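You operate a simulated robot arm through the tools that you are given. There is no shell and no other tool. Be economical: measure what you need, move in short steps, check, and stop when the job is done.

You are at the controls of a simulated robot arm. One attempt, no reset.

TASK
Set the hours from 5:00 to 20:00, save, and put water on timed.

It is judged by the outcome, as a careful person would: the job done as asked, and still so three seconds after it is handed in. It fails if anything else is knocked over, pushed out of place, dropped, spilled or broken.

THE ROBOT
A 7-joint arm with a two-finger parallel gripper on a trunk, on a base that drives. Base frame: it is fixed to the floor where the robot stands at the start and does not move with it; the origin is under the middle of the robot, x ahead of it, y to its left, z up. Units: m, rad, N and s.
Its first joint turns from -2.897 to 2.897 rad. Places, roughly: blue plug [1.25, -0.25, 1]; boiler switch [-0.4, -2.5, 1.1]; control switch [1.2, 0, 1.5]; frost knob [1.2, -0.1, 1.9]; frost test button [1.2, -0.1, 1.9]; fuse [1.25, -0.5, 1.75]; green plug [1.25, -0.25, 1]; grey plug [1.25, -0.5, 1]; main knob [1.2, -0.1, 1.5]; pump one switch [1.2, -1.5, 1.4]; pump two switch [1.2, -1.4, 1.4]; red plug [1.25, -0.5, 1]; save button [1.2, -0.2, 1.2]; start hour knob [1.2, 0, 1.2]; stop hour knob [1.2, -0.1, 1.2]; trace switch [1.2, 0, 1.9]. Payload 1.57 kg.
The tool frame sits at the grasp point between the pads (the TCP): z along the fingers, y along the line on which they close. The tips reach 0.03 m beyond it. The gripper opens to 0.08 m. The fingers are 0.017 m wide and 0.012 m thick; the gripper's body (0.04 by 0.082 m) begins 0.08 m behind the TCP.
Orientation is told as [roll, pitch, yaw] about the base's x, y, z axes, in that order, counted from this pose: with the fingers straight down and closing along the base's y, the tool's x points along the base's -x, its y along +y and its z along -z.

THE INTERFACE
- The arm moves only by the tool jog_arm. Its argument "moves" is one flat list of numbers, 7 for each row, row after row: the turn, a rotation vector about the tool's x, y, z in rad, then the shift along the tool's x, y, z in m, then the finger opening in m, from 0 to 0.08. In form: [ax, ay, az, x, y, z, gripper, ax, ay, az, x, y, z, gripper, ...]. A call has 1 to 12 rows; each row is the pose to reach, as a shift and turn from the pose commanded when the call began, along the tool's axes at that moment. A row lasts 0.2 s, in which the tool goes at most 0.05 m and 0.15 rad; a call with a longer step from one row to the next is refused whole, and so is a gripper value outside its range. A pose out of reach is approached as far as the arm can. The call stops where the force on the tool passes 40 N (or 10 N more than at its start, if that is more) or the arm is blocked; 0.2 s more then pass. Each finger travels about 0.153 m/s and halts on what it meets, pressing with about 33 N; the grip force reading is that of the motor and also rises with nothing between the fingers. The clock runs only during rows and for 0.2 s after the last one: add rows that repeat a pose to give the fingers time. It gives the time, the measured TCP pose, the force on the tool (base axes), the opening and the grip force at its end, in the units of the frame above (readings bear some noise), with the torque about the TCP (base axes, N m) and any sound that the robot's microphone picked up.
- Cameras (640 x 400 px; columns grow to the right, rows downward): "scene" is now at [-0.0144, 0.1686, 1.4272]; the picture's right is [-0.25, -0.97, 0.00], its down [0.03, -0.01, -1.00] and it looks along [0.97, -0.25, 0.03] (base axes); focal length 275 px, centre (320, 200). "wrist" rides on the gripper at [0.072, -0.007, -0.122] in the tool frame; the picture's right is [0.09, 1.00, 0.00], its down [-0.84, 0.08, -0.54] and it looks along [-0.54, 0.05, 0.84] (tool axes); focal length 238 px, centre (320, 200). There is no depth. A picture from a camera that has moved, and an enlarged one, comes with that camera's place and axes in the base frame and with its lens.
- snapshot(camera): a new picture of that camera. No time passes.
- drive_base(legs): drives the robot by 1 to 6 legs, each [ahead, left, turn to the left] in m, m and rad, along the robot's own axes; the way and the turn of a leg run together, so that a leg with both is an arc; at most 1.5 m and 3.142 rad a leg. The arm and the cameras ride along, it lands a little off, and it stops where it bumps. It gives what a move gives.
- aim_head(pan, tilt): turns the head with the scene camera to pan (to the left, within 2.496 rad either way) and tilt (down, from -0.506 to 1.204), counted from straight ahead of the robot. It gives what a move gives.
- close_up(camera, box): a new picture of the part [left, top, right, bottom] of that camera's present view, enlarged. No time passes.
- hand_in(): hands the job in; it is judged then, once.

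Work in short steps. Places have to be worked out from the pictures, the camera data and where the tool is seen: move nearer, look again, correct. Check each grasp and each placing, and mend what went wrong. You have 120 turns and 78 pictures in all, those below and enlarged ones among them. Open the gripper and draw the arm clear of the work before you hand the job in, unless the task says otherwise; then end with one line.

The tools are called after "Call:" as name(argument=value, ...) on one line, values as JSON. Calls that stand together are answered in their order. jog_arm: Moves the arm, as the interface text tells. Its arguments: {"type":"object","properties":{"moves":{"type":"array"}},"required":["moves"]} The other tools are called the same way: drive_base (legs) drives the base; aim_head (pan, tilt) turns the head that bears the scene camera; snapshot (camera) takes a picture; close_up (camera, box) takes an enlarged picture of a part of a camera's view; hand_in () hands the job in.

At the start:

```text
clock: 0.0
position: [0.5808, -0.1782, 1.434]
tcp_rot: [0.0, -0.001, 0.0]
force: [-0.5, 0.6, 0.9]
moment: [0.01, 0.01, 0.03]
gripper_width: 0.0803
gripper_force: 0.0
robot x, y, heading: [-0.0014, -0.002, -0.002]
head pan, tilt: [-0.257, -0.033]
```

scene: 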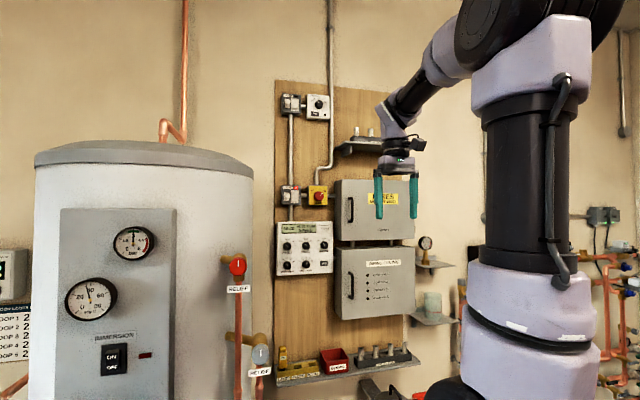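
wrist: 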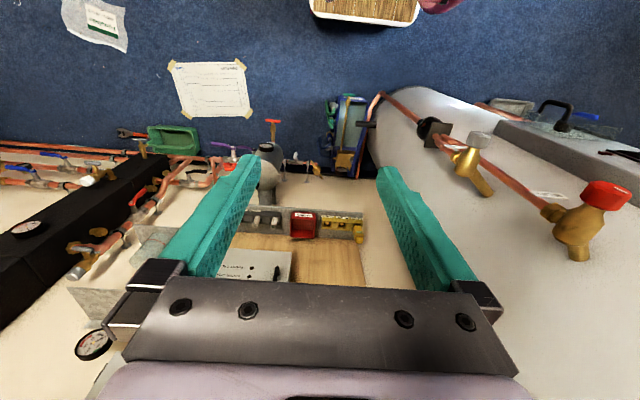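

Let me look at the panel more closely.

Call:
close_up(camera="scene", box=[265, 210, 345, 285])

Call:
close_up(camera="scene", box=[260, 80, 440, 220])

```text
5.33 times, centred on (305, 248) of scene
camera zoom: at [-0.0144, 0.1686, 1.4272], right [-0.25, -0.97, 0.0], down [0.03, -0.01, -1.0], along [0.97, -0.25, 0.03], focal length 1469 px, centre (400, -53)
```

zoom: 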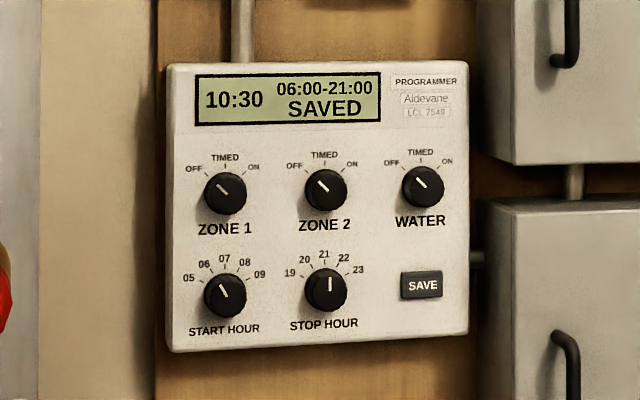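

```text
2.86 times, centred on (350, 150) of scene
camera zoom: at [-0.0144, 0.1686, 1.4272], right [-0.25, -0.97, 0.0], down [0.03, -0.01, -1.0], along [0.97, -0.25, 0.03], focal length 787 px, centre (234, 343)
```

zoom: 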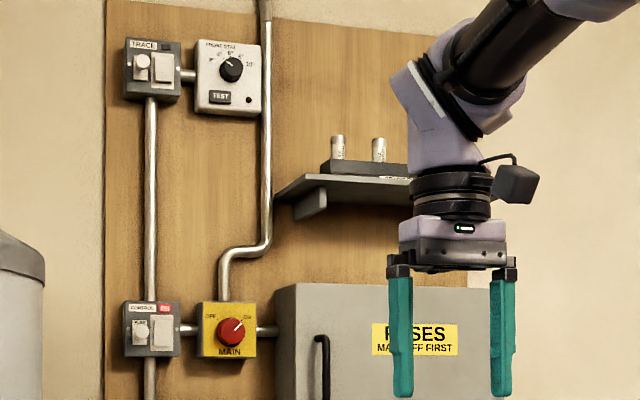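

The panel is at about x=1.2: start knob near (1.2, 0.00, 1.18), stop knob (1.2, -0.08, 1.18), water knob (1.2, -0.166, 1.26), save button (1.2, -0.163, 1.18). I first turn the tool to point ahead at the wall.

Call:
jog_arm(moves=[0, -0.1428, 0, -0.005, 0, 0.015, 0.06, 0, -0.2856, 0, -0.01, 0, 0.03, 0.06, 0, -0.4284, 0, -0.015, 0, 0.045, 0.06, 0, -0.5712, 0, -0.02, 0, 0.06, 0.06, 0, -0.714, 0, -0.025, 0, 0.075, 0.06, 0, -0.8568, 0, -0.03, 0, 0.09, 0.06, 0, -0.9996, 0, -0.035, 0, 0.105, 0.06, 0, -1.1424, 0, -0.04, 0, 0.12, 0.06, 0, -1.2852, 0, -0.045, 0, 0.135, 0.06, 0, -1.428, 0, -0.05, 0, 0.15, 0.06, 0, -1.5708, 0, -0.055, 0, 0.165, 0.06, 0, -1.5708, 0, -0.055, 0, 0.165, 0.06])

```text
clock: 2.6
position: [0.7124, -0.2193, 1.3076]
tcp_rot: [-2.848, -1.568, 2.851]
force: [-0.5, 0.8, -0.6]
moment: [-0.02, 0.02, -0.07]
gripper_width: 0.0601
gripper_force: 0.1
out of reach, approached as far as the arm can: row 8, 9, 10, 11, 12
robot x, y, heading: [0.0009, -0.0021, 0.004]
head pan, tilt: [-0.257, -0.033]
```

The tool now points ahead but the commanded pose was too near the trunk. I move it ahead by 0.12 to be in reach.

Call:
jog_arm(moves=[0, 0, 0, 0, 0, 0.04, 0.06, 0, 0, 0, 0, 0, 0.08, 0.06, 0, 0, 0, 0, 0, 0.12, 0.06, 0, 0, 0, 0, 0, 0.12, 0.06])

Call:
snapshot(camera="scene")

Call:
snapshot(camera="wrist")

```text
clock: 3.6
position: [0.8336, -0.22, 1.3076]
tcp_rot: [-1.021, -1.569, 1.022]
force: [0.1, 0.0, 0.4]
moment: [-0.02, 0.01, -0.04]
gripper_width: 0.06
gripper_force: 0.1
robot x, y, heading: [0.0015, 0.0005, -0.002]
head pan, tilt: [-0.257, -0.033]
```

```text
73 pictures are left
camera scene: at [-0.0146, 0.1686, 1.4272], right [-0.25, -0.97, 0.0], down [0.03, -0.01, -1.0], along [0.97, -0.25, 0.03], focal length 275 px, centre (320, 200)
```

scene: 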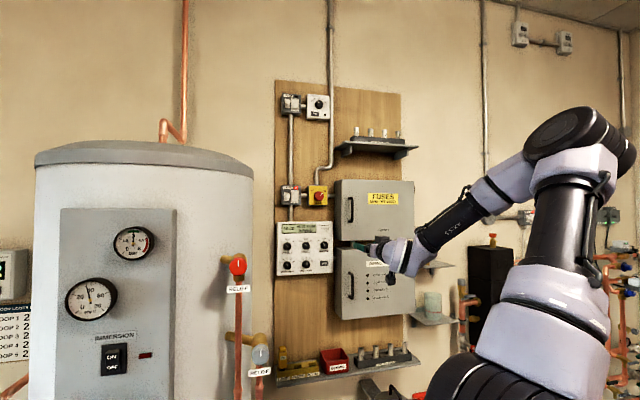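

```text
72 pictures are left
camera wrist: at [0.7123, -0.2275, 1.2342], right [0.0, 1.0, -0.09], down [-0.54, 0.08, 0.84], along [0.84, 0.05, 0.54], focal length 238 px, centre (320, 200)
```

wrist: 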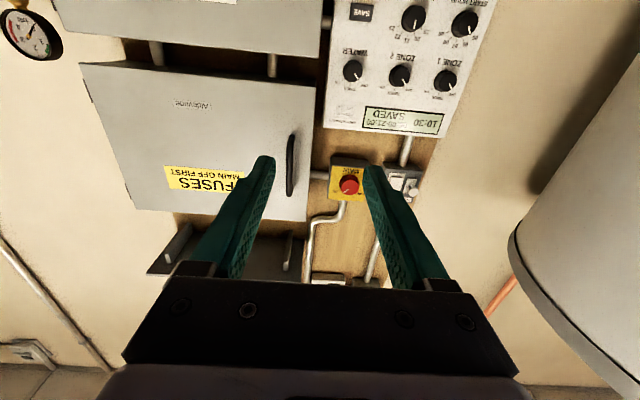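

The tool pose is good. Before driving ahead I look at the floor in front of the base.

Call:
aim_head(pan=-0.2, tilt=0.75)

Call:
snapshot(camera="scene")

```text
clock: 4.7
position: [0.8323, -0.2204, 1.3074]
tcp_rot: [0.862, -1.57, -0.859]
force: [-0.5, -0.9, -0.2]
moment: [-0.02, 0.02, 0.02]
gripper_width: 0.0598
gripper_force: 0.0
robot x, y, heading: [-0.001, -0.0026, 0.001]
head pan, tilt: [-0.201, 0.75]
```

```text
71 pictures are left
camera scene: at [-0.0194, 0.1746, 1.3562], right [-0.2, -0.98, 0.0], down [-0.67, 0.14, -0.73], along [0.72, -0.15, -0.68], focal length 275 px, centre (320, 200)
```

scene: 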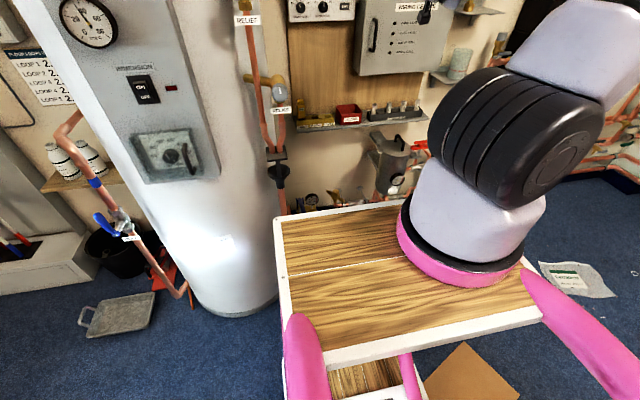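

The arm's cart has the tank close by on its left, so I'd rather avoid driving. I test the arm's reach first, moving towards a point in front of the stop knob.

Call:
jog_arm(moves=[0, 0, 0, 0.022, 0.0235, 0.027, 0.06, 0, 0, 0, 0.043, 0.047, 0.053, 0.06, 0, 0, 0, 0.065, 0.07, 0.08, 0.06, 0, 0, 0, 0.087, 0.094, 0.107, 0.06, 0, 0, 0, 0.108, 0.117, 0.133, 0.06, 0, 0, 0, 0.13, 0.14, 0.16, 0.06, 0, 0, 0, 0.13, 0.14, 0.2, 0.06])

Call:
aim_head(pan=-0.15, tilt=0.2)

Call:
snapshot(camera="wrist")

Call:
snapshot(camera="scene")

```text
clock: 6.3
position: [1.0324, -0.0786, 1.178]
tcp_rot: [-1.348, -1.571, 1.349]
force: [0.5, -0.1, 1.1]
moment: [-0.01, 0.05, 0.06]
gripper_width: 0.0598
gripper_force: 0.0
robot x, y, heading: [0.0029, 0.0007, 0.003]
head pan, tilt: [-0.201, 0.75]
```

```text
clock: 7.3
position: [1.0316, -0.0787, 1.179]
tcp_rot: [0.994, -1.571, -0.995]
force: [0.7, 0.3, 0.4]
moment: [0.0, -0.01, -0.03]
gripper_width: 0.06
gripper_force: 0.1
robot x, y, heading: [0.0015, 0.0033, -0.002]
head pan, tilt: [-0.15, 0.201]
```

```text
70 pictures are left
camera wrist: at [0.9116, -0.0857, 1.1059], right [0.0, 1.0, -0.09], down [-0.54, 0.08, 0.84], along [0.84, 0.05, 0.54], focal length 238 px, centre (320, 200)
```

wrist: 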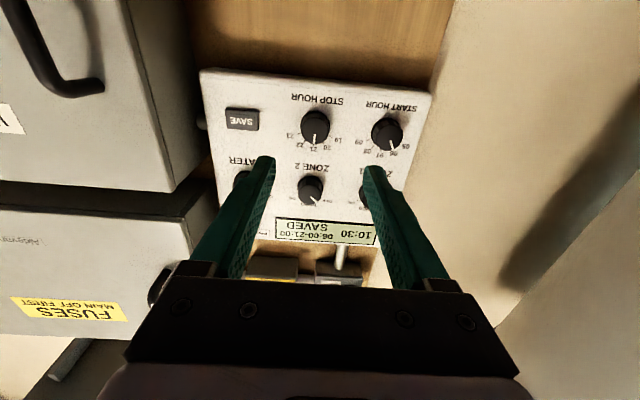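

```text
69 pictures are left
camera scene: at [-0.0084, 0.1772, 1.4057], right [-0.15, -0.99, 0.0], down [-0.2, 0.03, -0.98], along [0.97, -0.15, -0.2], focal length 275 px, centre (320, 200)
```

scene: 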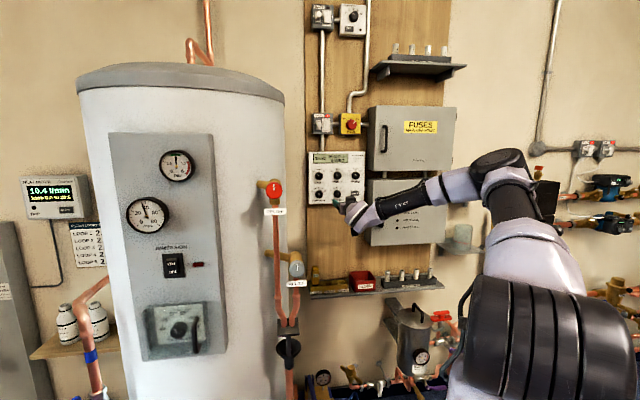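

From both views the stop knob is near (1.19, -0.081, 1.180), right in line with the tool. I advance until the tips are near the knob front and look.

Call:
jog_arm(moves=[0, 0, 0, 0, -0.002, 0.04, 0.06, 0, 0, 0, -0.002, -0.002, 0.08, 0.06, 0, 0, 0, -0.002, -0.002, 0.115, 0.06, 0, 0, 0, -0.002, -0.002, 0.115, 0.06])

Call:
snapshot(camera="wrist")

Call:
close_up(camera="scene", box=[295, 140, 385, 220])

```text
clock: 8.3
position: [1.1466, -0.0802, 1.1787]
tcp_rot: [-0.765, -1.57, 0.767]
force: [0.1, 0.5, 0.7]
moment: [0.02, -0.01, -0.02]
gripper_width: 0.0601
gripper_force: 0.1
robot x, y, heading: [-0.0008, 0.0008, 0.002]
head pan, tilt: [-0.15, 0.201]
```

```text
68 pictures are left
camera wrist: at [1.0266, -0.0875, 1.1072], right [0.0, 1.0, -0.09], down [-0.54, 0.08, 0.84], along [0.84, 0.05, 0.54], focal length 238 px, centre (320, 200)
```

wrist: 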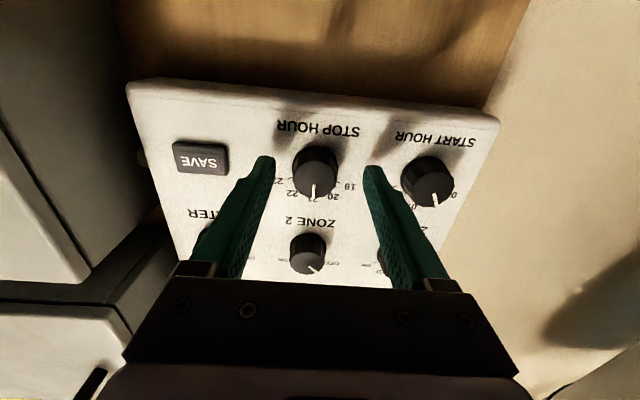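

```text
5.00 times, centred on (340, 180) of scene
camera zoom: at [-0.0085, 0.1772, 1.4058], right [-0.15, -0.99, 0.0], down [-0.2, 0.03, -0.98], along [0.97, -0.15, -0.2], focal length 1377 px, centre (220, 300)
```

zoom: 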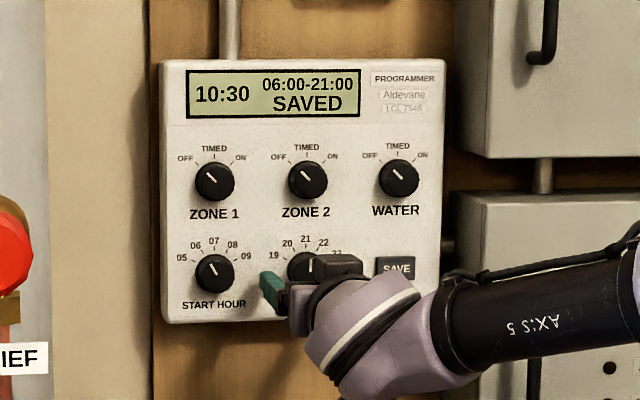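

The knob sits between the fingers; its centre seems about 6 mm higher than the tool. I raise it 6 mm and advance 18 mm.

Call:
jog_arm(moves=[0, 0, 0, -0.006, -0.002, 0, 0.06, 0, 0, 0, -0.006, -0.002, 0.01, 0.06, 0, 0, 0, -0.006, -0.002, 0.018, 0.06, 0, 0, 0, -0.006, -0.002, 0.018, 0.06])

Call:
snapshot(camera="wrist")

```text
clock: 9.1
position: [1.1617, -0.0815, 1.1858]
tcp_rot: [0.2, -1.57, -0.199]
force: [-34.2, -1.3, 4.2]
moment: [-0.09, -0.25, -1.23]
gripper_width: 0.0603
gripper_force: 0.3
robot x, y, heading: [-0.0005, 0.0006, 0.0]
head pan, tilt: [-0.15, 0.201]
stopped in row 4: the force on the tool passed its limit at 58 N (the readings are from after the stop); the commanded pose is now the measured one
```

```text
66 pictures are left
camera wrist: at [1.0401, -0.09, 1.1132], right [0.0, 1.0, -0.09], down [-0.54, 0.08, 0.84], along [0.84, 0.05, 0.54], focal length 238 px, centre (320, 200)
```

wrist: 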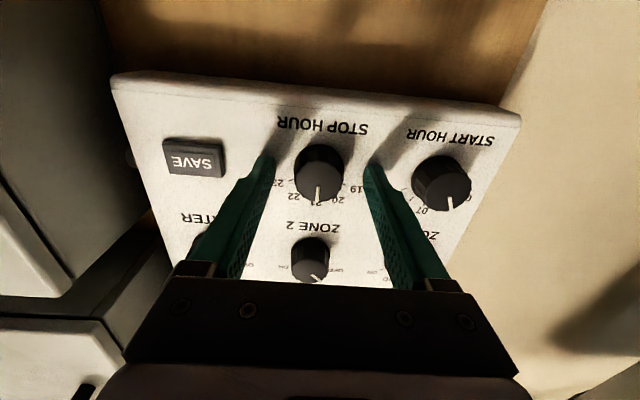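

The tips touched the panel face (x≈1.192); the knob is centred between them. I back off 4 mm and close on it.

Call:
jog_arm(moves=[0, 0, 0, 0, 0, -0.004, 0.06, 0, 0, 0, 0, 0, -0.004, 0.045, 0, 0, 0, 0, 0, -0.004, 0.03, 0, 0, 0, 0, 0, -0.004, 0.03])

Call:
snapshot(camera="wrist")

```text
clock: 10.1
position: [1.1593, -0.0837, 1.1835]
tcp_rot: [0.141, -1.565, -0.141]
force: [3.5, -3.2, -1.9]
moment: [-0.01, 0.12, -0.13]
gripper_width: 0.0339
gripper_force: 41.6
robot x, y, heading: [0.0034, 0.0038, 0.001]
head pan, tilt: [-0.15, 0.201]
```

```text
65 pictures are left
camera wrist: at [1.0388, -0.0907, 1.1103], right [0.0, 1.0, -0.09], down [-0.54, 0.08, 0.84], along [0.84, 0.05, 0.54], focal length 238 px, centre (320, 200)
```

wrist: 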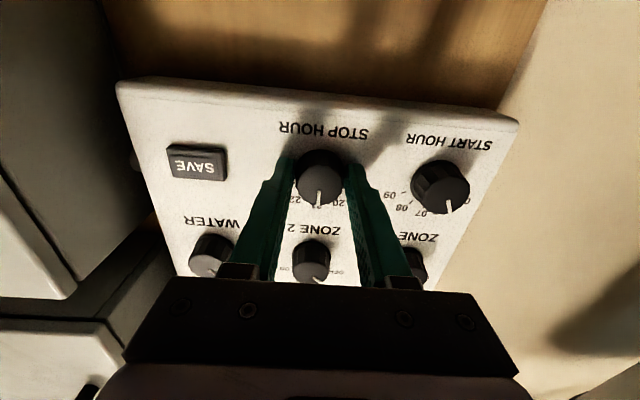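

The knob is held (34 mm) with little side force. I turn it anticlockwise by about 0.52 rad.

Call:
jog_arm(moves=[0, 0, -0.13, 0, 0, 0, 0.03, 0, 0, -0.26, 0, 0, 0, 0.03, 0, 0, -0.39, 0, 0, 0, 0.03, 0, 0, -0.52, 0, 0, 0, 0.03, 0, 0, -0.52, 0, 0, 0, 0.03])

Call:
close_up(camera="scene", box=[295, 140, 385, 220])

Call:
snapshot(camera="wrist")

```text
clock: 11.3
position: [1.1588, -0.0836, 1.1834]
tcp_rot: [-1.563, -1.048, 1.564]
force: [16.8, -11.7, 0.5]
moment: [0.0, 0.07, -0.45]
gripper_width: 0.0339
gripper_force: 41.7
robot x, y, heading: [-0.0001, -0.0011, 0.001]
head pan, tilt: [-0.15, 0.201]
```

```text
5.00 times, centred on (340, 180) of scene
camera zoom: at [-0.0079, 0.1765, 1.4059], right [-0.15, -0.99, 0.0], down [-0.2, 0.03, -0.98], along [0.97, -0.15, -0.2], focal length 1377 px, centre (220, 300)
```

zoom: 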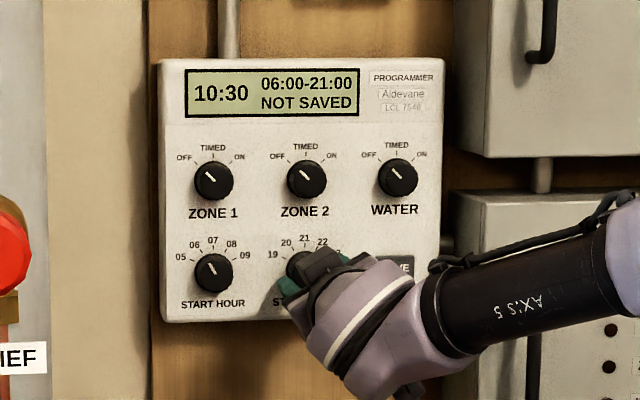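

```text
63 pictures are left
camera wrist: at [1.0389, -0.1267, 1.1234], right [0.0, 0.82, -0.58], down [-0.54, 0.48, 0.69], along [0.84, 0.31, 0.44], focal length 238 px, centre (320, 200)
```

wrist: 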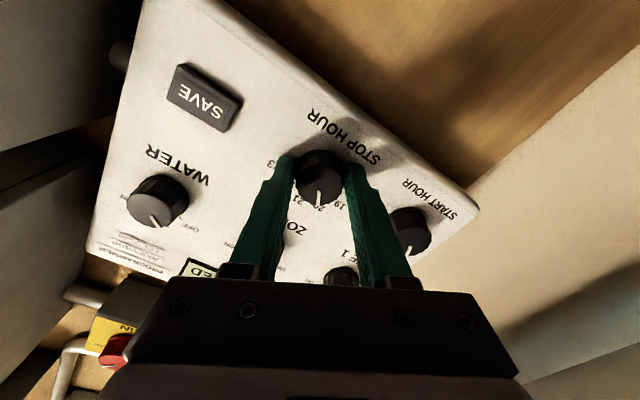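

The knob turned with the fingers and the display says NOT SAVED. I open to release and check the pointer, backing off slightly.

Call:
jog_arm(moves=[0, 0, 0, 0, 0, 0, 0.045, 0, 0, 0, 0, 0, 0, 0.06, 0, 0, 0, 0, 0, -0.02, 0.06, 0, 0, 0, 0, 0, -0.06, 0.06])

Call:
snapshot(camera="wrist")

Call:
close_up(camera="scene", box=[305, 150, 365, 210])

```text
clock: 12.3
position: [1.1017, -0.0814, 1.1847]
tcp_rot: [-1.562, -1.052, 1.566]
force: [-0.7, 0.3, 0.3]
moment: [0.0, -0.04, 0.01]
gripper_width: 0.0598
gripper_force: 0.1
robot x, y, heading: [0.0004, 0.0004, -0.004]
head pan, tilt: [-0.15, 0.201]
```

```text
62 pictures are left
camera wrist: at [0.9803, -0.1248, 1.1246], right [0.0, 0.82, -0.57], down [-0.54, 0.48, 0.69], along [0.84, 0.31, 0.44], focal length 238 px, centre (320, 200)
```

wrist: 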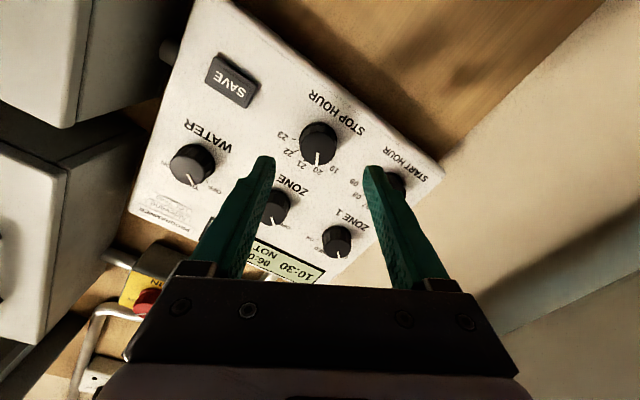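

```text
6.67 times, centred on (335, 180) of scene
camera zoom: at [-0.0085, 0.1774, 1.4058], right [-0.15, -0.99, 0.0], down [-0.2, 0.03, -0.98], along [0.97, -0.15, -0.2], focal length 1836 px, centre (220, 333)
```

zoom: 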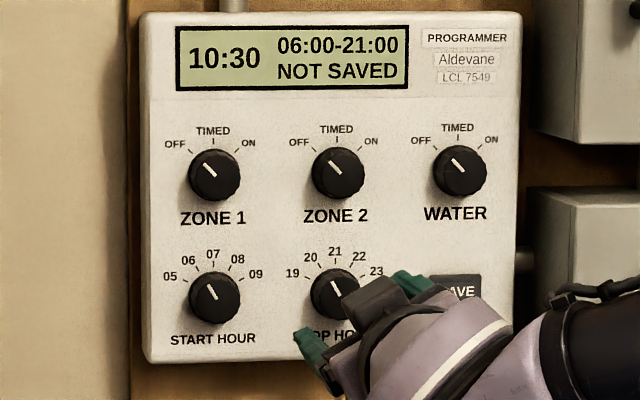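

Stop hour now points at 20. I turn the tool back upright while shifting 0.083 m left, in front of the start knob.

Call:
jog_arm(moves=[0, 0, 0.13, -0.0103, 0.018, 0, 0.06, 0, 0, 0.26, -0.0206, 0.036, 0, 0.06, 0, 0, 0.39, -0.031, 0.054, 0, 0.06, 0, 0, 0.52, -0.0413, 0.072, 0, 0.06, 0, 0, 0.52, -0.0413, 0.072, 0, 0.06])

Call:
snapshot(camera="wrist")

```text
clock: 13.5
position: [1.0997, 0.0001, 1.1836]
tcp_rot: [0.46, -1.567, -0.459]
force: [0.7, 1.2, 0.3]
moment: [-0.02, 0.01, 0.05]
gripper_width: 0.06
gripper_force: 0.1
robot x, y, heading: [0.0001, -0.0018, -0.003]
head pan, tilt: [-0.15, 0.201]
```

```text
60 pictures are left
camera wrist: at [0.979, -0.0065, 1.1124], right [0.0, 1.0, -0.09], down [-0.54, 0.07, 0.84], along [0.84, 0.05, 0.54], focal length 238 px, centre (320, 200)
```

wrist: 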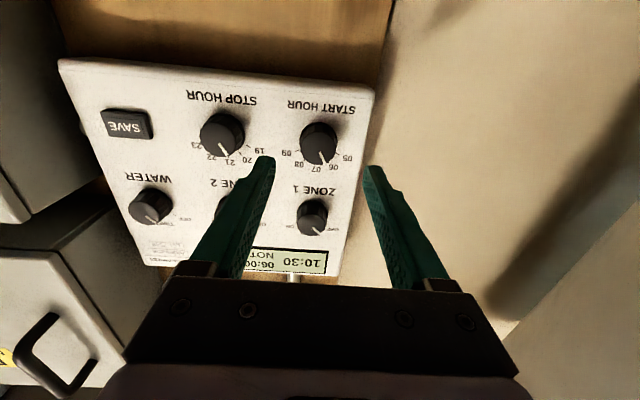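

The start knob is centred between the fingers. I advance to x≈1.158 and close on it.

Call:
jog_arm(moves=[0, 0, 0, 0, -0.001, 0.03, 0.06, 0, 0, 0, 0, -0.001, 0.05, 0.06, 0, 0, 0, 0, -0.001, 0.0585, 0.06, 0, 0, 0, 0, -0.001, 0.0585, 0.06, 0, 0, 0, 0, -0.001, 0.0585, 0.045, 0, 0, 0, 0, -0.001, 0.0585, 0.03, 0, 0, 0, 0, -0.001, 0.0585, 0.03])

Call:
snapshot(camera="wrist")

```text
clock: 15.1
position: [1.1571, -0.0009, 1.1845]
tcp_rot: [0.132, -1.569, -0.131]
force: [-0.1, -0.8, -0.4]
moment: [0.01, 0.06, -0.06]
gripper_width: 0.0339
gripper_force: 42.1
robot x, y, heading: [-0.0021, 0.0021, -0.002]
head pan, tilt: [-0.15, 0.201]
```

```text
59 pictures are left
camera wrist: at [1.0371, -0.0079, 1.1123], right [0.0, 1.0, -0.09], down [-0.54, 0.08, 0.84], along [0.84, 0.05, 0.54], focal length 238 px, centre (320, 200)
```

wrist: 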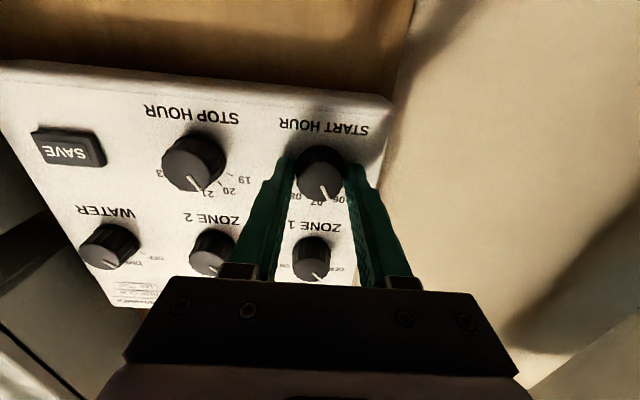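

Held well. I turn it anticlockwise 0.52 rad, release and back off.

Call:
jog_arm(moves=[0, 0, -0.13, 0, 0, 0, 0.03, 0, 0, -0.26, 0, 0, 0, 0.03, 0, 0, -0.39, 0, 0, 0, 0.03, 0, 0, -0.52, 0, 0, 0, 0.03, 0, 0, -0.52, 0, 0, 0, 0.03, 0, 0, -0.52, 0, 0, 0, 0.045, 0, 0, -0.52, 0, 0, 0, 0.06, 0, 0, -0.52, 0, 0, 0, 0.06, 0, 0, -0.52, 0, 0, -0.03, 0.06, 0, 0, -0.52, 0, 0, -0.06, 0.06])

Call:
snapshot(camera="wrist")

Call:
close_up(camera="scene", box=[305, 150, 365, 210])

```text
clock: 17.3
position: [1.0968, 0.0002, 1.184]
tcp_rot: [-1.563, -1.05, 1.565]
force: [0.0, 0.3, 0.6]
moment: [0.01, -0.04, 0.0]
gripper_width: 0.0601
gripper_force: 0.1
robot x, y, heading: [0.0022, -0.0024, -0.003]
head pan, tilt: [-0.15, 0.201]
```

```text
58 pictures are left
camera wrist: at [0.9764, -0.0429, 1.1241], right [0.0, 0.82, -0.57], down [-0.54, 0.48, 0.69], along [0.84, 0.31, 0.44], focal length 238 px, centre (320, 200)
```

wrist: 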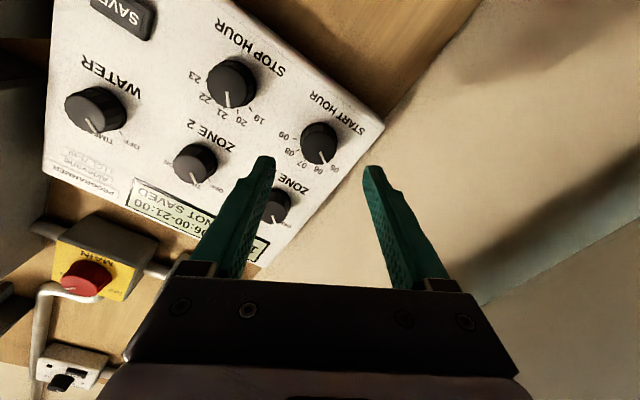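

```text
6.67 times, centred on (335, 180) of scene
camera zoom: at [-0.0086, 0.1774, 1.4058], right [-0.15, -0.99, 0.0], down [-0.2, 0.03, -0.98], along [0.97, -0.15, -0.2], focal length 1836 px, centre (220, 333)
```

zoom: 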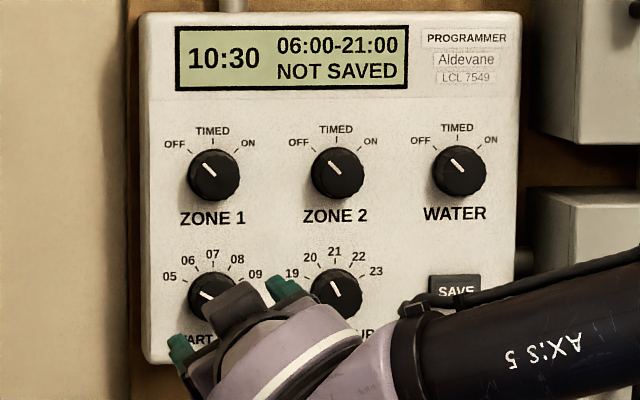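

Start hour now points at 05. I move in front of SAVE at (y≈-0.17, z≈1.184), upright, closing the fingers, staying 4 cm further back.

Call:
jog_arm(moves=[0, 0, 0.0, 0, 0, -0.04, 0.04, 0, 0, 0.104, 0.0169, -0.0295, -0.04, 0.0, 0, 0, 0.208, 0.0338, -0.059, -0.04, 0.0, 0, 0, 0.312, 0.0507, -0.0886, -0.04, 0.0, 0, 0, 0.416, 0.0677, -0.118, -0.04, 0.0, 0, 0, 0.52, 0.0846, -0.1477, -0.04, 0.0, 0, 0, 0.52, 0.0846, -0.1477, -0.04, 0.0])

Call:
snapshot(camera="wrist")

Call:
snapshot(camera="scene")

```text
clock: 18.9
position: [1.0565, -0.1717, 1.1838]
tcp_rot: [0.385, -1.566, -0.384]
force: [1.0, -0.1, -0.8]
moment: [-0.02, 0.0, 0.01]
gripper_width: 0.0001
gripper_force: 21.7
robot x, y, heading: [0.001, 0.003, 0.003]
head pan, tilt: [-0.15, 0.201]
```

```text
56 pictures are left
camera wrist: at [0.9353, -0.1794, 1.111], right [0.0, 1.0, -0.09], down [-0.54, 0.07, 0.84], along [0.84, 0.05, 0.54], focal length 238 px, centre (320, 200)
```

wrist: 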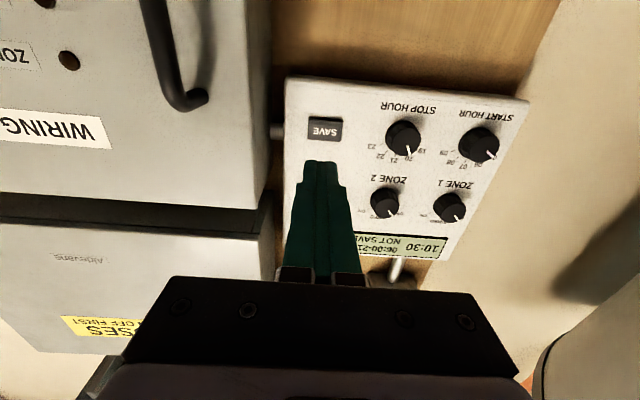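

```text
55 pictures are left
camera scene: at [-0.0088, 0.1772, 1.4058], right [-0.15, -0.99, 0.0], down [-0.2, 0.03, -0.98], along [0.97, -0.15, -0.2], focal length 275 px, centre (320, 200)
```

scene: 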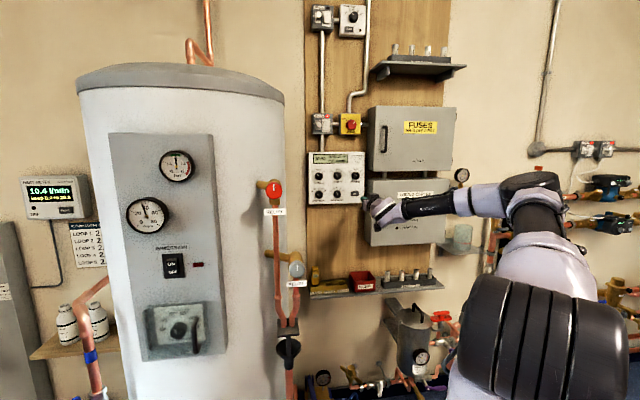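

The closed fingertips are in line with SAVE (target y≈-0.168). I advance in steps towards it; button face should be about x≈1.18.

Call:
jog_arm(moves=[0, 0, 0, 0, 0.003, 0.04, 0.0, 0, 0, 0, 0, 0.003, 0.08, 0.0, 0, 0, 0, 0, 0.003, 0.088, 0.0, 0, 0, 0, 0, 0.003, 0.088, 0.0])

Call:
snapshot(camera="wrist")

```text
clock: 19.9
position: [1.1467, -0.1672, 1.1829]
tcp_rot: [0.082, -1.567, -0.08]
force: [-0.8, 0.8, 0.5]
moment: [0.0, -0.01, -0.02]
gripper_width: 0.0001
gripper_force: 21.5
robot x, y, heading: [0.0038, -0.0007, -0.002]
head pan, tilt: [-0.15, 0.201]
```

```text
54 pictures are left
camera wrist: at [1.0249, -0.1748, 1.1113], right [0.0, 1.0, -0.09], down [-0.54, 0.08, 0.84], along [0.84, 0.05, 0.54], focal length 238 px, centre (320, 200)
```

wrist: 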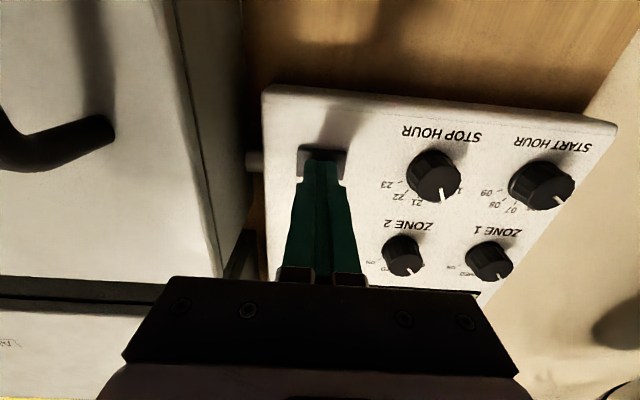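

The tips are right in front of SAVE. I press in 2–3 mm steps and come back.

Call:
jog_arm(moves=[0, 0, 0, 0, 0, 0.003, 0.0, 0, 0, 0, 0, 0, 0.006, 0.0, 0, 0, 0, 0, 0, 0.008, 0.0, 0, 0, 0, 0, 0, 0.01, 0.0, 0, 0, 0, 0, 0, 0.012, 0.0, 0, 0, 0, 0, 0, 0.014, 0.0])

Call:
close_up(camera="scene", box=[305, 150, 365, 210])

```text
clock: 21.3
position: [1.159, -0.1668, 1.1836]
tcp_rot: [0.217, -1.565, -0.214]
force: [-13.2, 1.4, -2.7]
moment: [0.02, 0.07, 0.02]
gripper_width: 0.0
gripper_force: 21.3
robot x, y, heading: [0.0027, -0.0009, -0.002]
head pan, tilt: [-0.15, 0.201]
heard: click
```

```text
6.67 times, centred on (335, 180) of scene
camera zoom: at [-0.0093, 0.1772, 1.4058], right [-0.15, -0.99, 0.0], down [-0.2, 0.03, -0.98], along [0.97, -0.15, -0.2], focal length 1836 px, centre (220, 333)
```

zoom: 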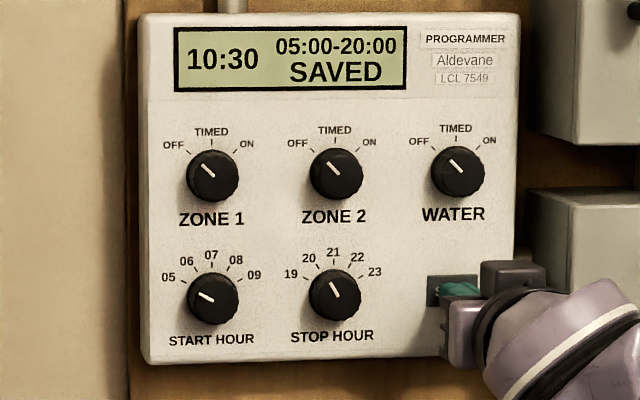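

Display: 05:00-20:00 SAVED. I retract, rise 0.081 m to the WATER knob, and open the fingers.

Call:
jog_arm(moves=[0, 0, 0, 0, 0, -0.04, 0.0, 0, 0, 0, 0, 0, -0.075, 0.0, 0, 0, 0, -0.04, 0, -0.075, 0.03, 0, 0, 0, -0.081, 0, -0.075, 0.06, 0, 0, 0, -0.081, 0, -0.075, 0.06])

Call:
snapshot(camera="wrist")

```text
clock: 22.5
position: [1.0848, -0.1683, 1.2648]
tcp_rot: [0.127, -1.567, -0.122]
force: [-0.7, -0.3, 0.2]
moment: [-0.02, -0.06, -0.01]
gripper_width: 0.06
gripper_force: 0.1
robot x, y, heading: [-0.0028, -0.0001, 0.003]
head pan, tilt: [-0.15, 0.201]
```

```text
52 pictures are left
camera wrist: at [0.9648, -0.1763, 1.1923], right [0.0, 1.0, -0.09], down [-0.54, 0.08, 0.84], along [0.84, 0.05, 0.54], focal length 238 px, centre (320, 200)
```

wrist: 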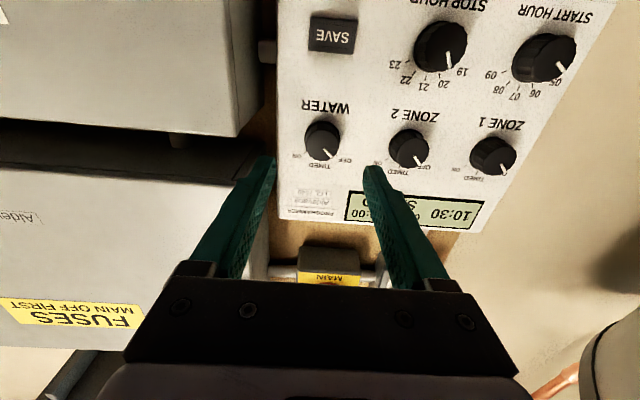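

The WATER knob is centred. I advance with a 50 mm opening (keeping clear of the box) and close on it.

Call:
jog_arm(moves=[0, 0, 0, 0, 0, 0.0, 0.05, 0, 0, 0, 0.001, 0, 0.035, 0.05, 0, 0, 0, 0.001, 0, 0.06, 0.05, 0, 0, 0, 0.001, 0, 0.072, 0.05, 0, 0, 0, 0.001, 0, 0.072, 0.05, 0, 0, 0, 0.001, 0, 0.072, 0.025, 0, 0, 0, 0.001, 0, 0.072, 0.025, 0, 0, 0, 0.001, 0, 0.072, 0.025])

Call:
snapshot(camera="wrist")

```text
clock: 24.3
position: [1.1581, -0.1651, 1.2628]
tcp_rot: [0.123, -1.567, -0.122]
force: [3.2, 4.1, -0.3]
moment: [0.01, 0.06, 0.17]
gripper_width: 0.0336
gripper_force: 41.4
robot x, y, heading: [0.0002, -0.0013, -0.001]
head pan, tilt: [-0.15, 0.201]
```

```text
51 pictures are left
camera wrist: at [1.0363, -0.1741, 1.1908], right [0.0, 1.0, -0.09], down [-0.54, 0.08, 0.84], along [0.84, 0.05, 0.54], focal length 238 px, centre (320, 200)
```

wrist: 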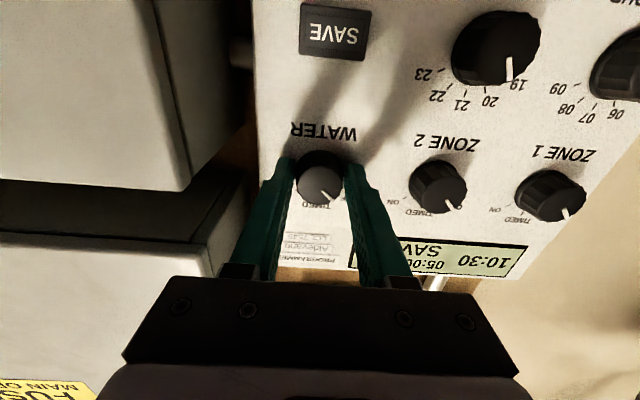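

Held. I turn clockwise about 0.79 rad and look before releasing.

Call:
jog_arm(moves=[0, 0, 0.13, 0, 0, 0, 0.025, 0, 0, 0.26, 0, 0, 0, 0.025, 0, 0, 0.39, 0, 0, 0, 0.025, 0, 0, 0.52, 0, 0, 0, 0.025, 0, 0, 0.65, 0, 0, 0, 0.025, 0, 0, 0.785, 0, 0, 0, 0.025, 0, 0, 0.785, 0, 0, 0, 0.025])

Call:
snapshot(camera="wrist")

```text
clock: 25.9
position: [1.1573, -0.163, 1.2643]
tcp_rot: [1.565, -0.783, -1.561]
force: [22.8, 22.5, 11.5]
moment: [-0.08, 0.01, 0.87]
gripper_width: 0.0335
gripper_force: 41.3
robot x, y, heading: [-0.0043, 0.0032, -0.001]
head pan, tilt: [-0.15, 0.201]
```

```text
50 pictures are left
camera wrist: at [1.036, -0.1188, 1.2083], right [0.0, 0.77, 0.64], down [-0.54, -0.54, 0.65], along [0.84, -0.34, 0.41], focal length 238 px, centre (320, 200)
```

wrist: 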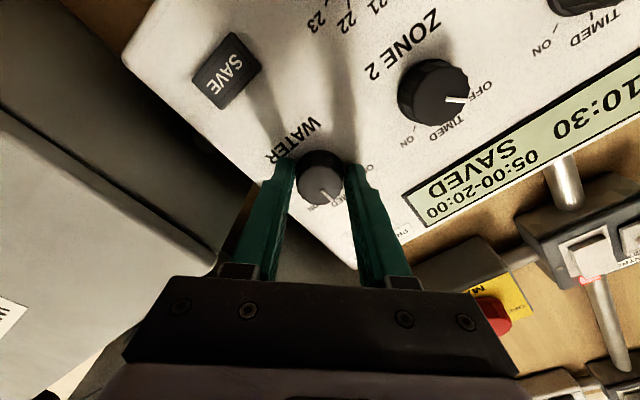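

The pointer turned with the grip. I release and back off to check.

Call:
jog_arm(moves=[0, 0, 0, 0, 0, 0, 0.04, 0, 0, 0, 0, 0, 0, 0.052, 0, 0, 0, 0, 0, 0, 0.052, 0, 0, 0, 0, 0, -0.03, 0.052, 0, 0, 0, 0, 0, -0.07, 0.052, 0, 0, 0, 0, 0, -0.11, 0.052])

Call:
snapshot(camera="wrist")

Call:
close_up(camera="scene", box=[305, 150, 365, 210])

```text
clock: 27.3
position: [1.0478, -0.1666, 1.2642]
tcp_rot: [1.564, -0.786, -1.564]
force: [0.2, 0.3, -0.5]
moment: [0.03, -0.03, -0.02]
gripper_width: 0.0518
gripper_force: 0.1
robot x, y, heading: [-0.0014, 0.0009, 0.0]
head pan, tilt: [-0.15, 0.201]
```

```text
49 pictures are left
camera wrist: at [0.9255, -0.1212, 1.2083], right [0.0, 0.77, 0.64], down [-0.54, -0.54, 0.65], along [0.84, -0.34, 0.41], focal length 238 px, centre (320, 200)
```

wrist: 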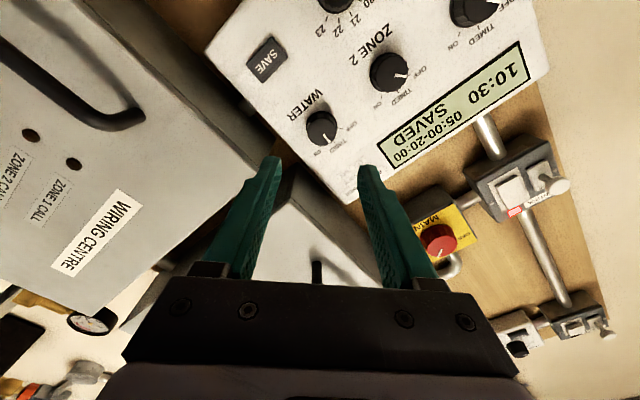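

```text
6.67 times, centred on (335, 180) of scene
camera zoom: at [-0.0084, 0.1773, 1.4058], right [-0.15, -0.99, 0.0], down [-0.2, 0.03, -0.98], along [0.97, -0.15, -0.2], focal length 1836 px, centre (220, 333)
```

zoom: 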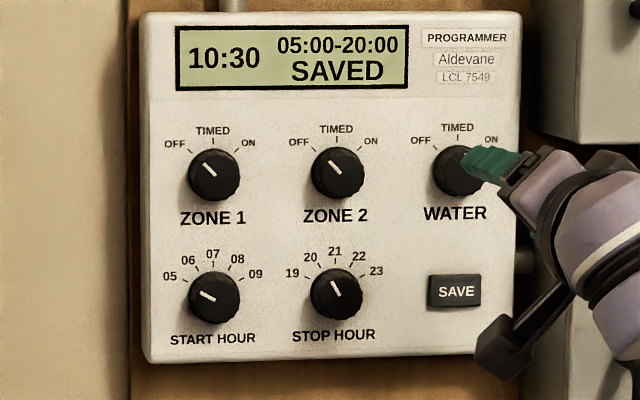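

The finger hides the WATER pointer; I back off more and look closely.

Call:
jog_arm(moves=[0, 0, -0.13, 0, 0, -0.03, 0.06, 0, 0, -0.26, 0, 0, -0.06, 0.06, 0, 0, -0.39, 0, 0, -0.09, 0.06, 0, 0, -0.52, 0, 0, -0.12, 0.06, 0, 0, -0.65, 0, 0, -0.15, 0.06, 0, 0, -0.785, 0, 0, -0.17, 0.06, 0, 0, -0.785, 0.0, -0.0, -0.17, 0.06])

Call:
close_up(camera="scene", box=[305, 150, 365, 210])

Call:
snapshot(camera="scene")

Call:
snapshot(camera="wrist")

```text
clock: 28.9
position: [0.8759, -0.1684, 1.2652]
tcp_rot: [-0.182, -1.567, 0.184]
force: [0.6, 0.4, -0.7]
moment: [0.02, -0.01, -0.01]
gripper_width: 0.0601
gripper_force: 0.1
robot x, y, heading: [-0.0038, 0.0015, 0.002]
head pan, tilt: [-0.15, 0.201]
```

```text
6.67 times, centred on (335, 180) of scene
camera zoom: at [-0.0087, 0.1771, 1.4058], right [-0.15, -0.99, 0.0], down [-0.2, 0.03, -0.98], along [0.97, -0.15, -0.2], focal length 1836 px, centre (220, 333)
```

zoom: 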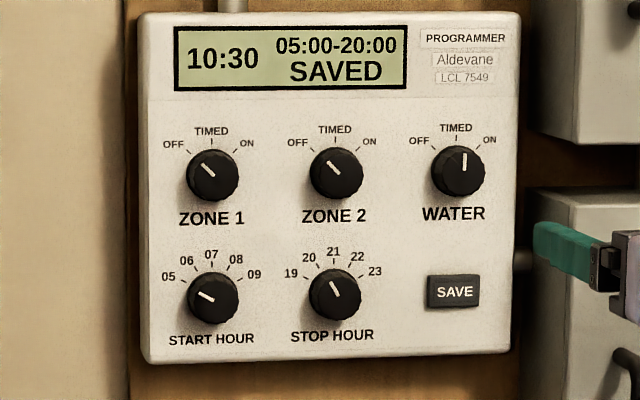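

```text
46 pictures are left
camera scene: at [-0.0087, 0.1771, 1.4058], right [-0.15, -0.99, 0.0], down [-0.2, 0.03, -0.98], along [0.97, -0.15, -0.2], focal length 275 px, centre (320, 200)
```

scene: 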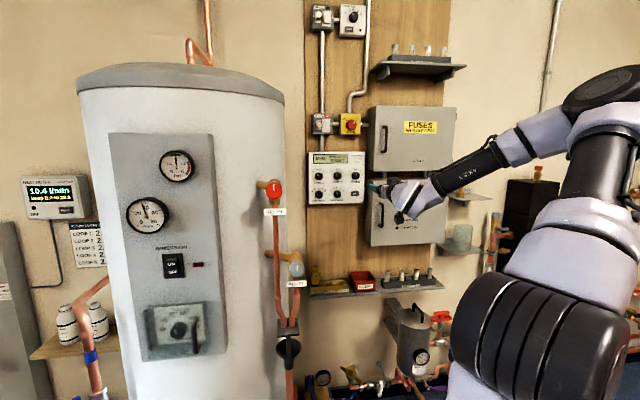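

```text
45 pictures are left
camera wrist: at [0.7556, -0.1769, 1.1922], right [0.0, 1.0, -0.09], down [-0.54, 0.08, 0.84], along [0.84, 0.05, 0.54], focal length 238 px, centre (320, 200)
```

wrist: 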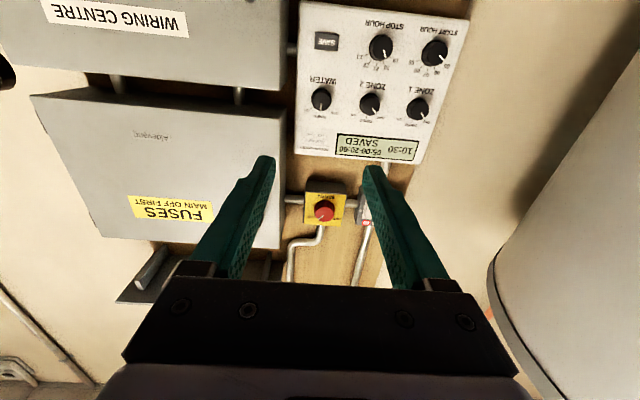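

WATER points about at TIMED; I zoom in to verify the pointers.

Call:
close_up(camera="scene", box=[340, 164, 356, 174])

Call:
close_up(camera="scene", box=[308, 184, 346, 206])

```text
16.00 times, centred on (348, 169) of scene
camera zoom: at [-0.0087, 0.1771, 1.4058], right [-0.15, -0.99, 0.0], down [-0.2, 0.03, -0.98], along [0.97, -0.15, -0.2], focal length 4406 px, centre (-128, 696)
```

zoom: 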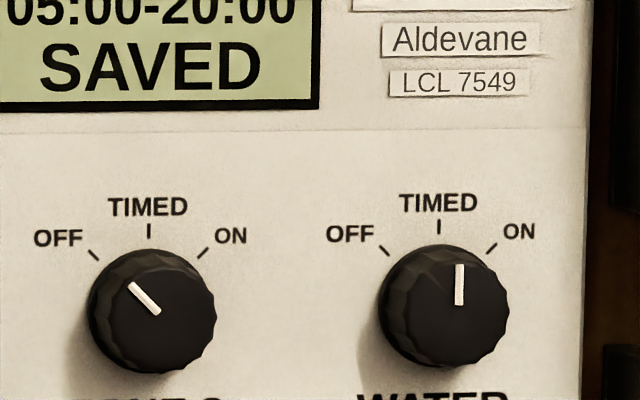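

```text
16.00 times, centred on (327, 195) of scene
camera zoom: at [-0.0087, 0.1771, 1.4058], right [-0.15, -0.99, 0.0], down [-0.2, 0.03, -0.98], along [0.97, -0.15, -0.2], focal length 4406 px, centre (208, 280)
```

zoom: 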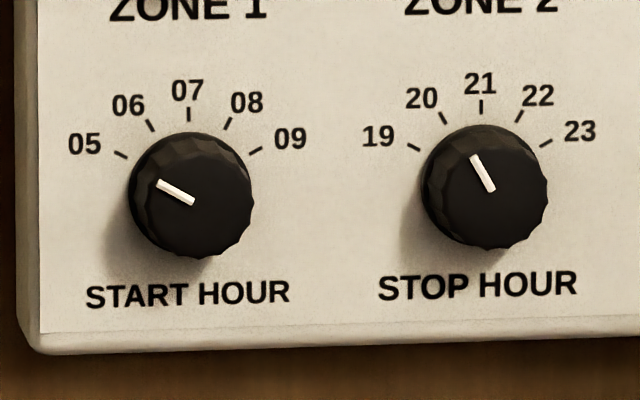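

All pointers read correctly: start 05, stop 20, water on TIMED, and the display says SAVED. The arm is clear and open, so I hand in.

Call:
hand_in()

```text
The job is handed in.
```

The programmer now shows 05:00-20:00 SAVED and water is on TIMED; the arm is drawn clear with the gripper open.
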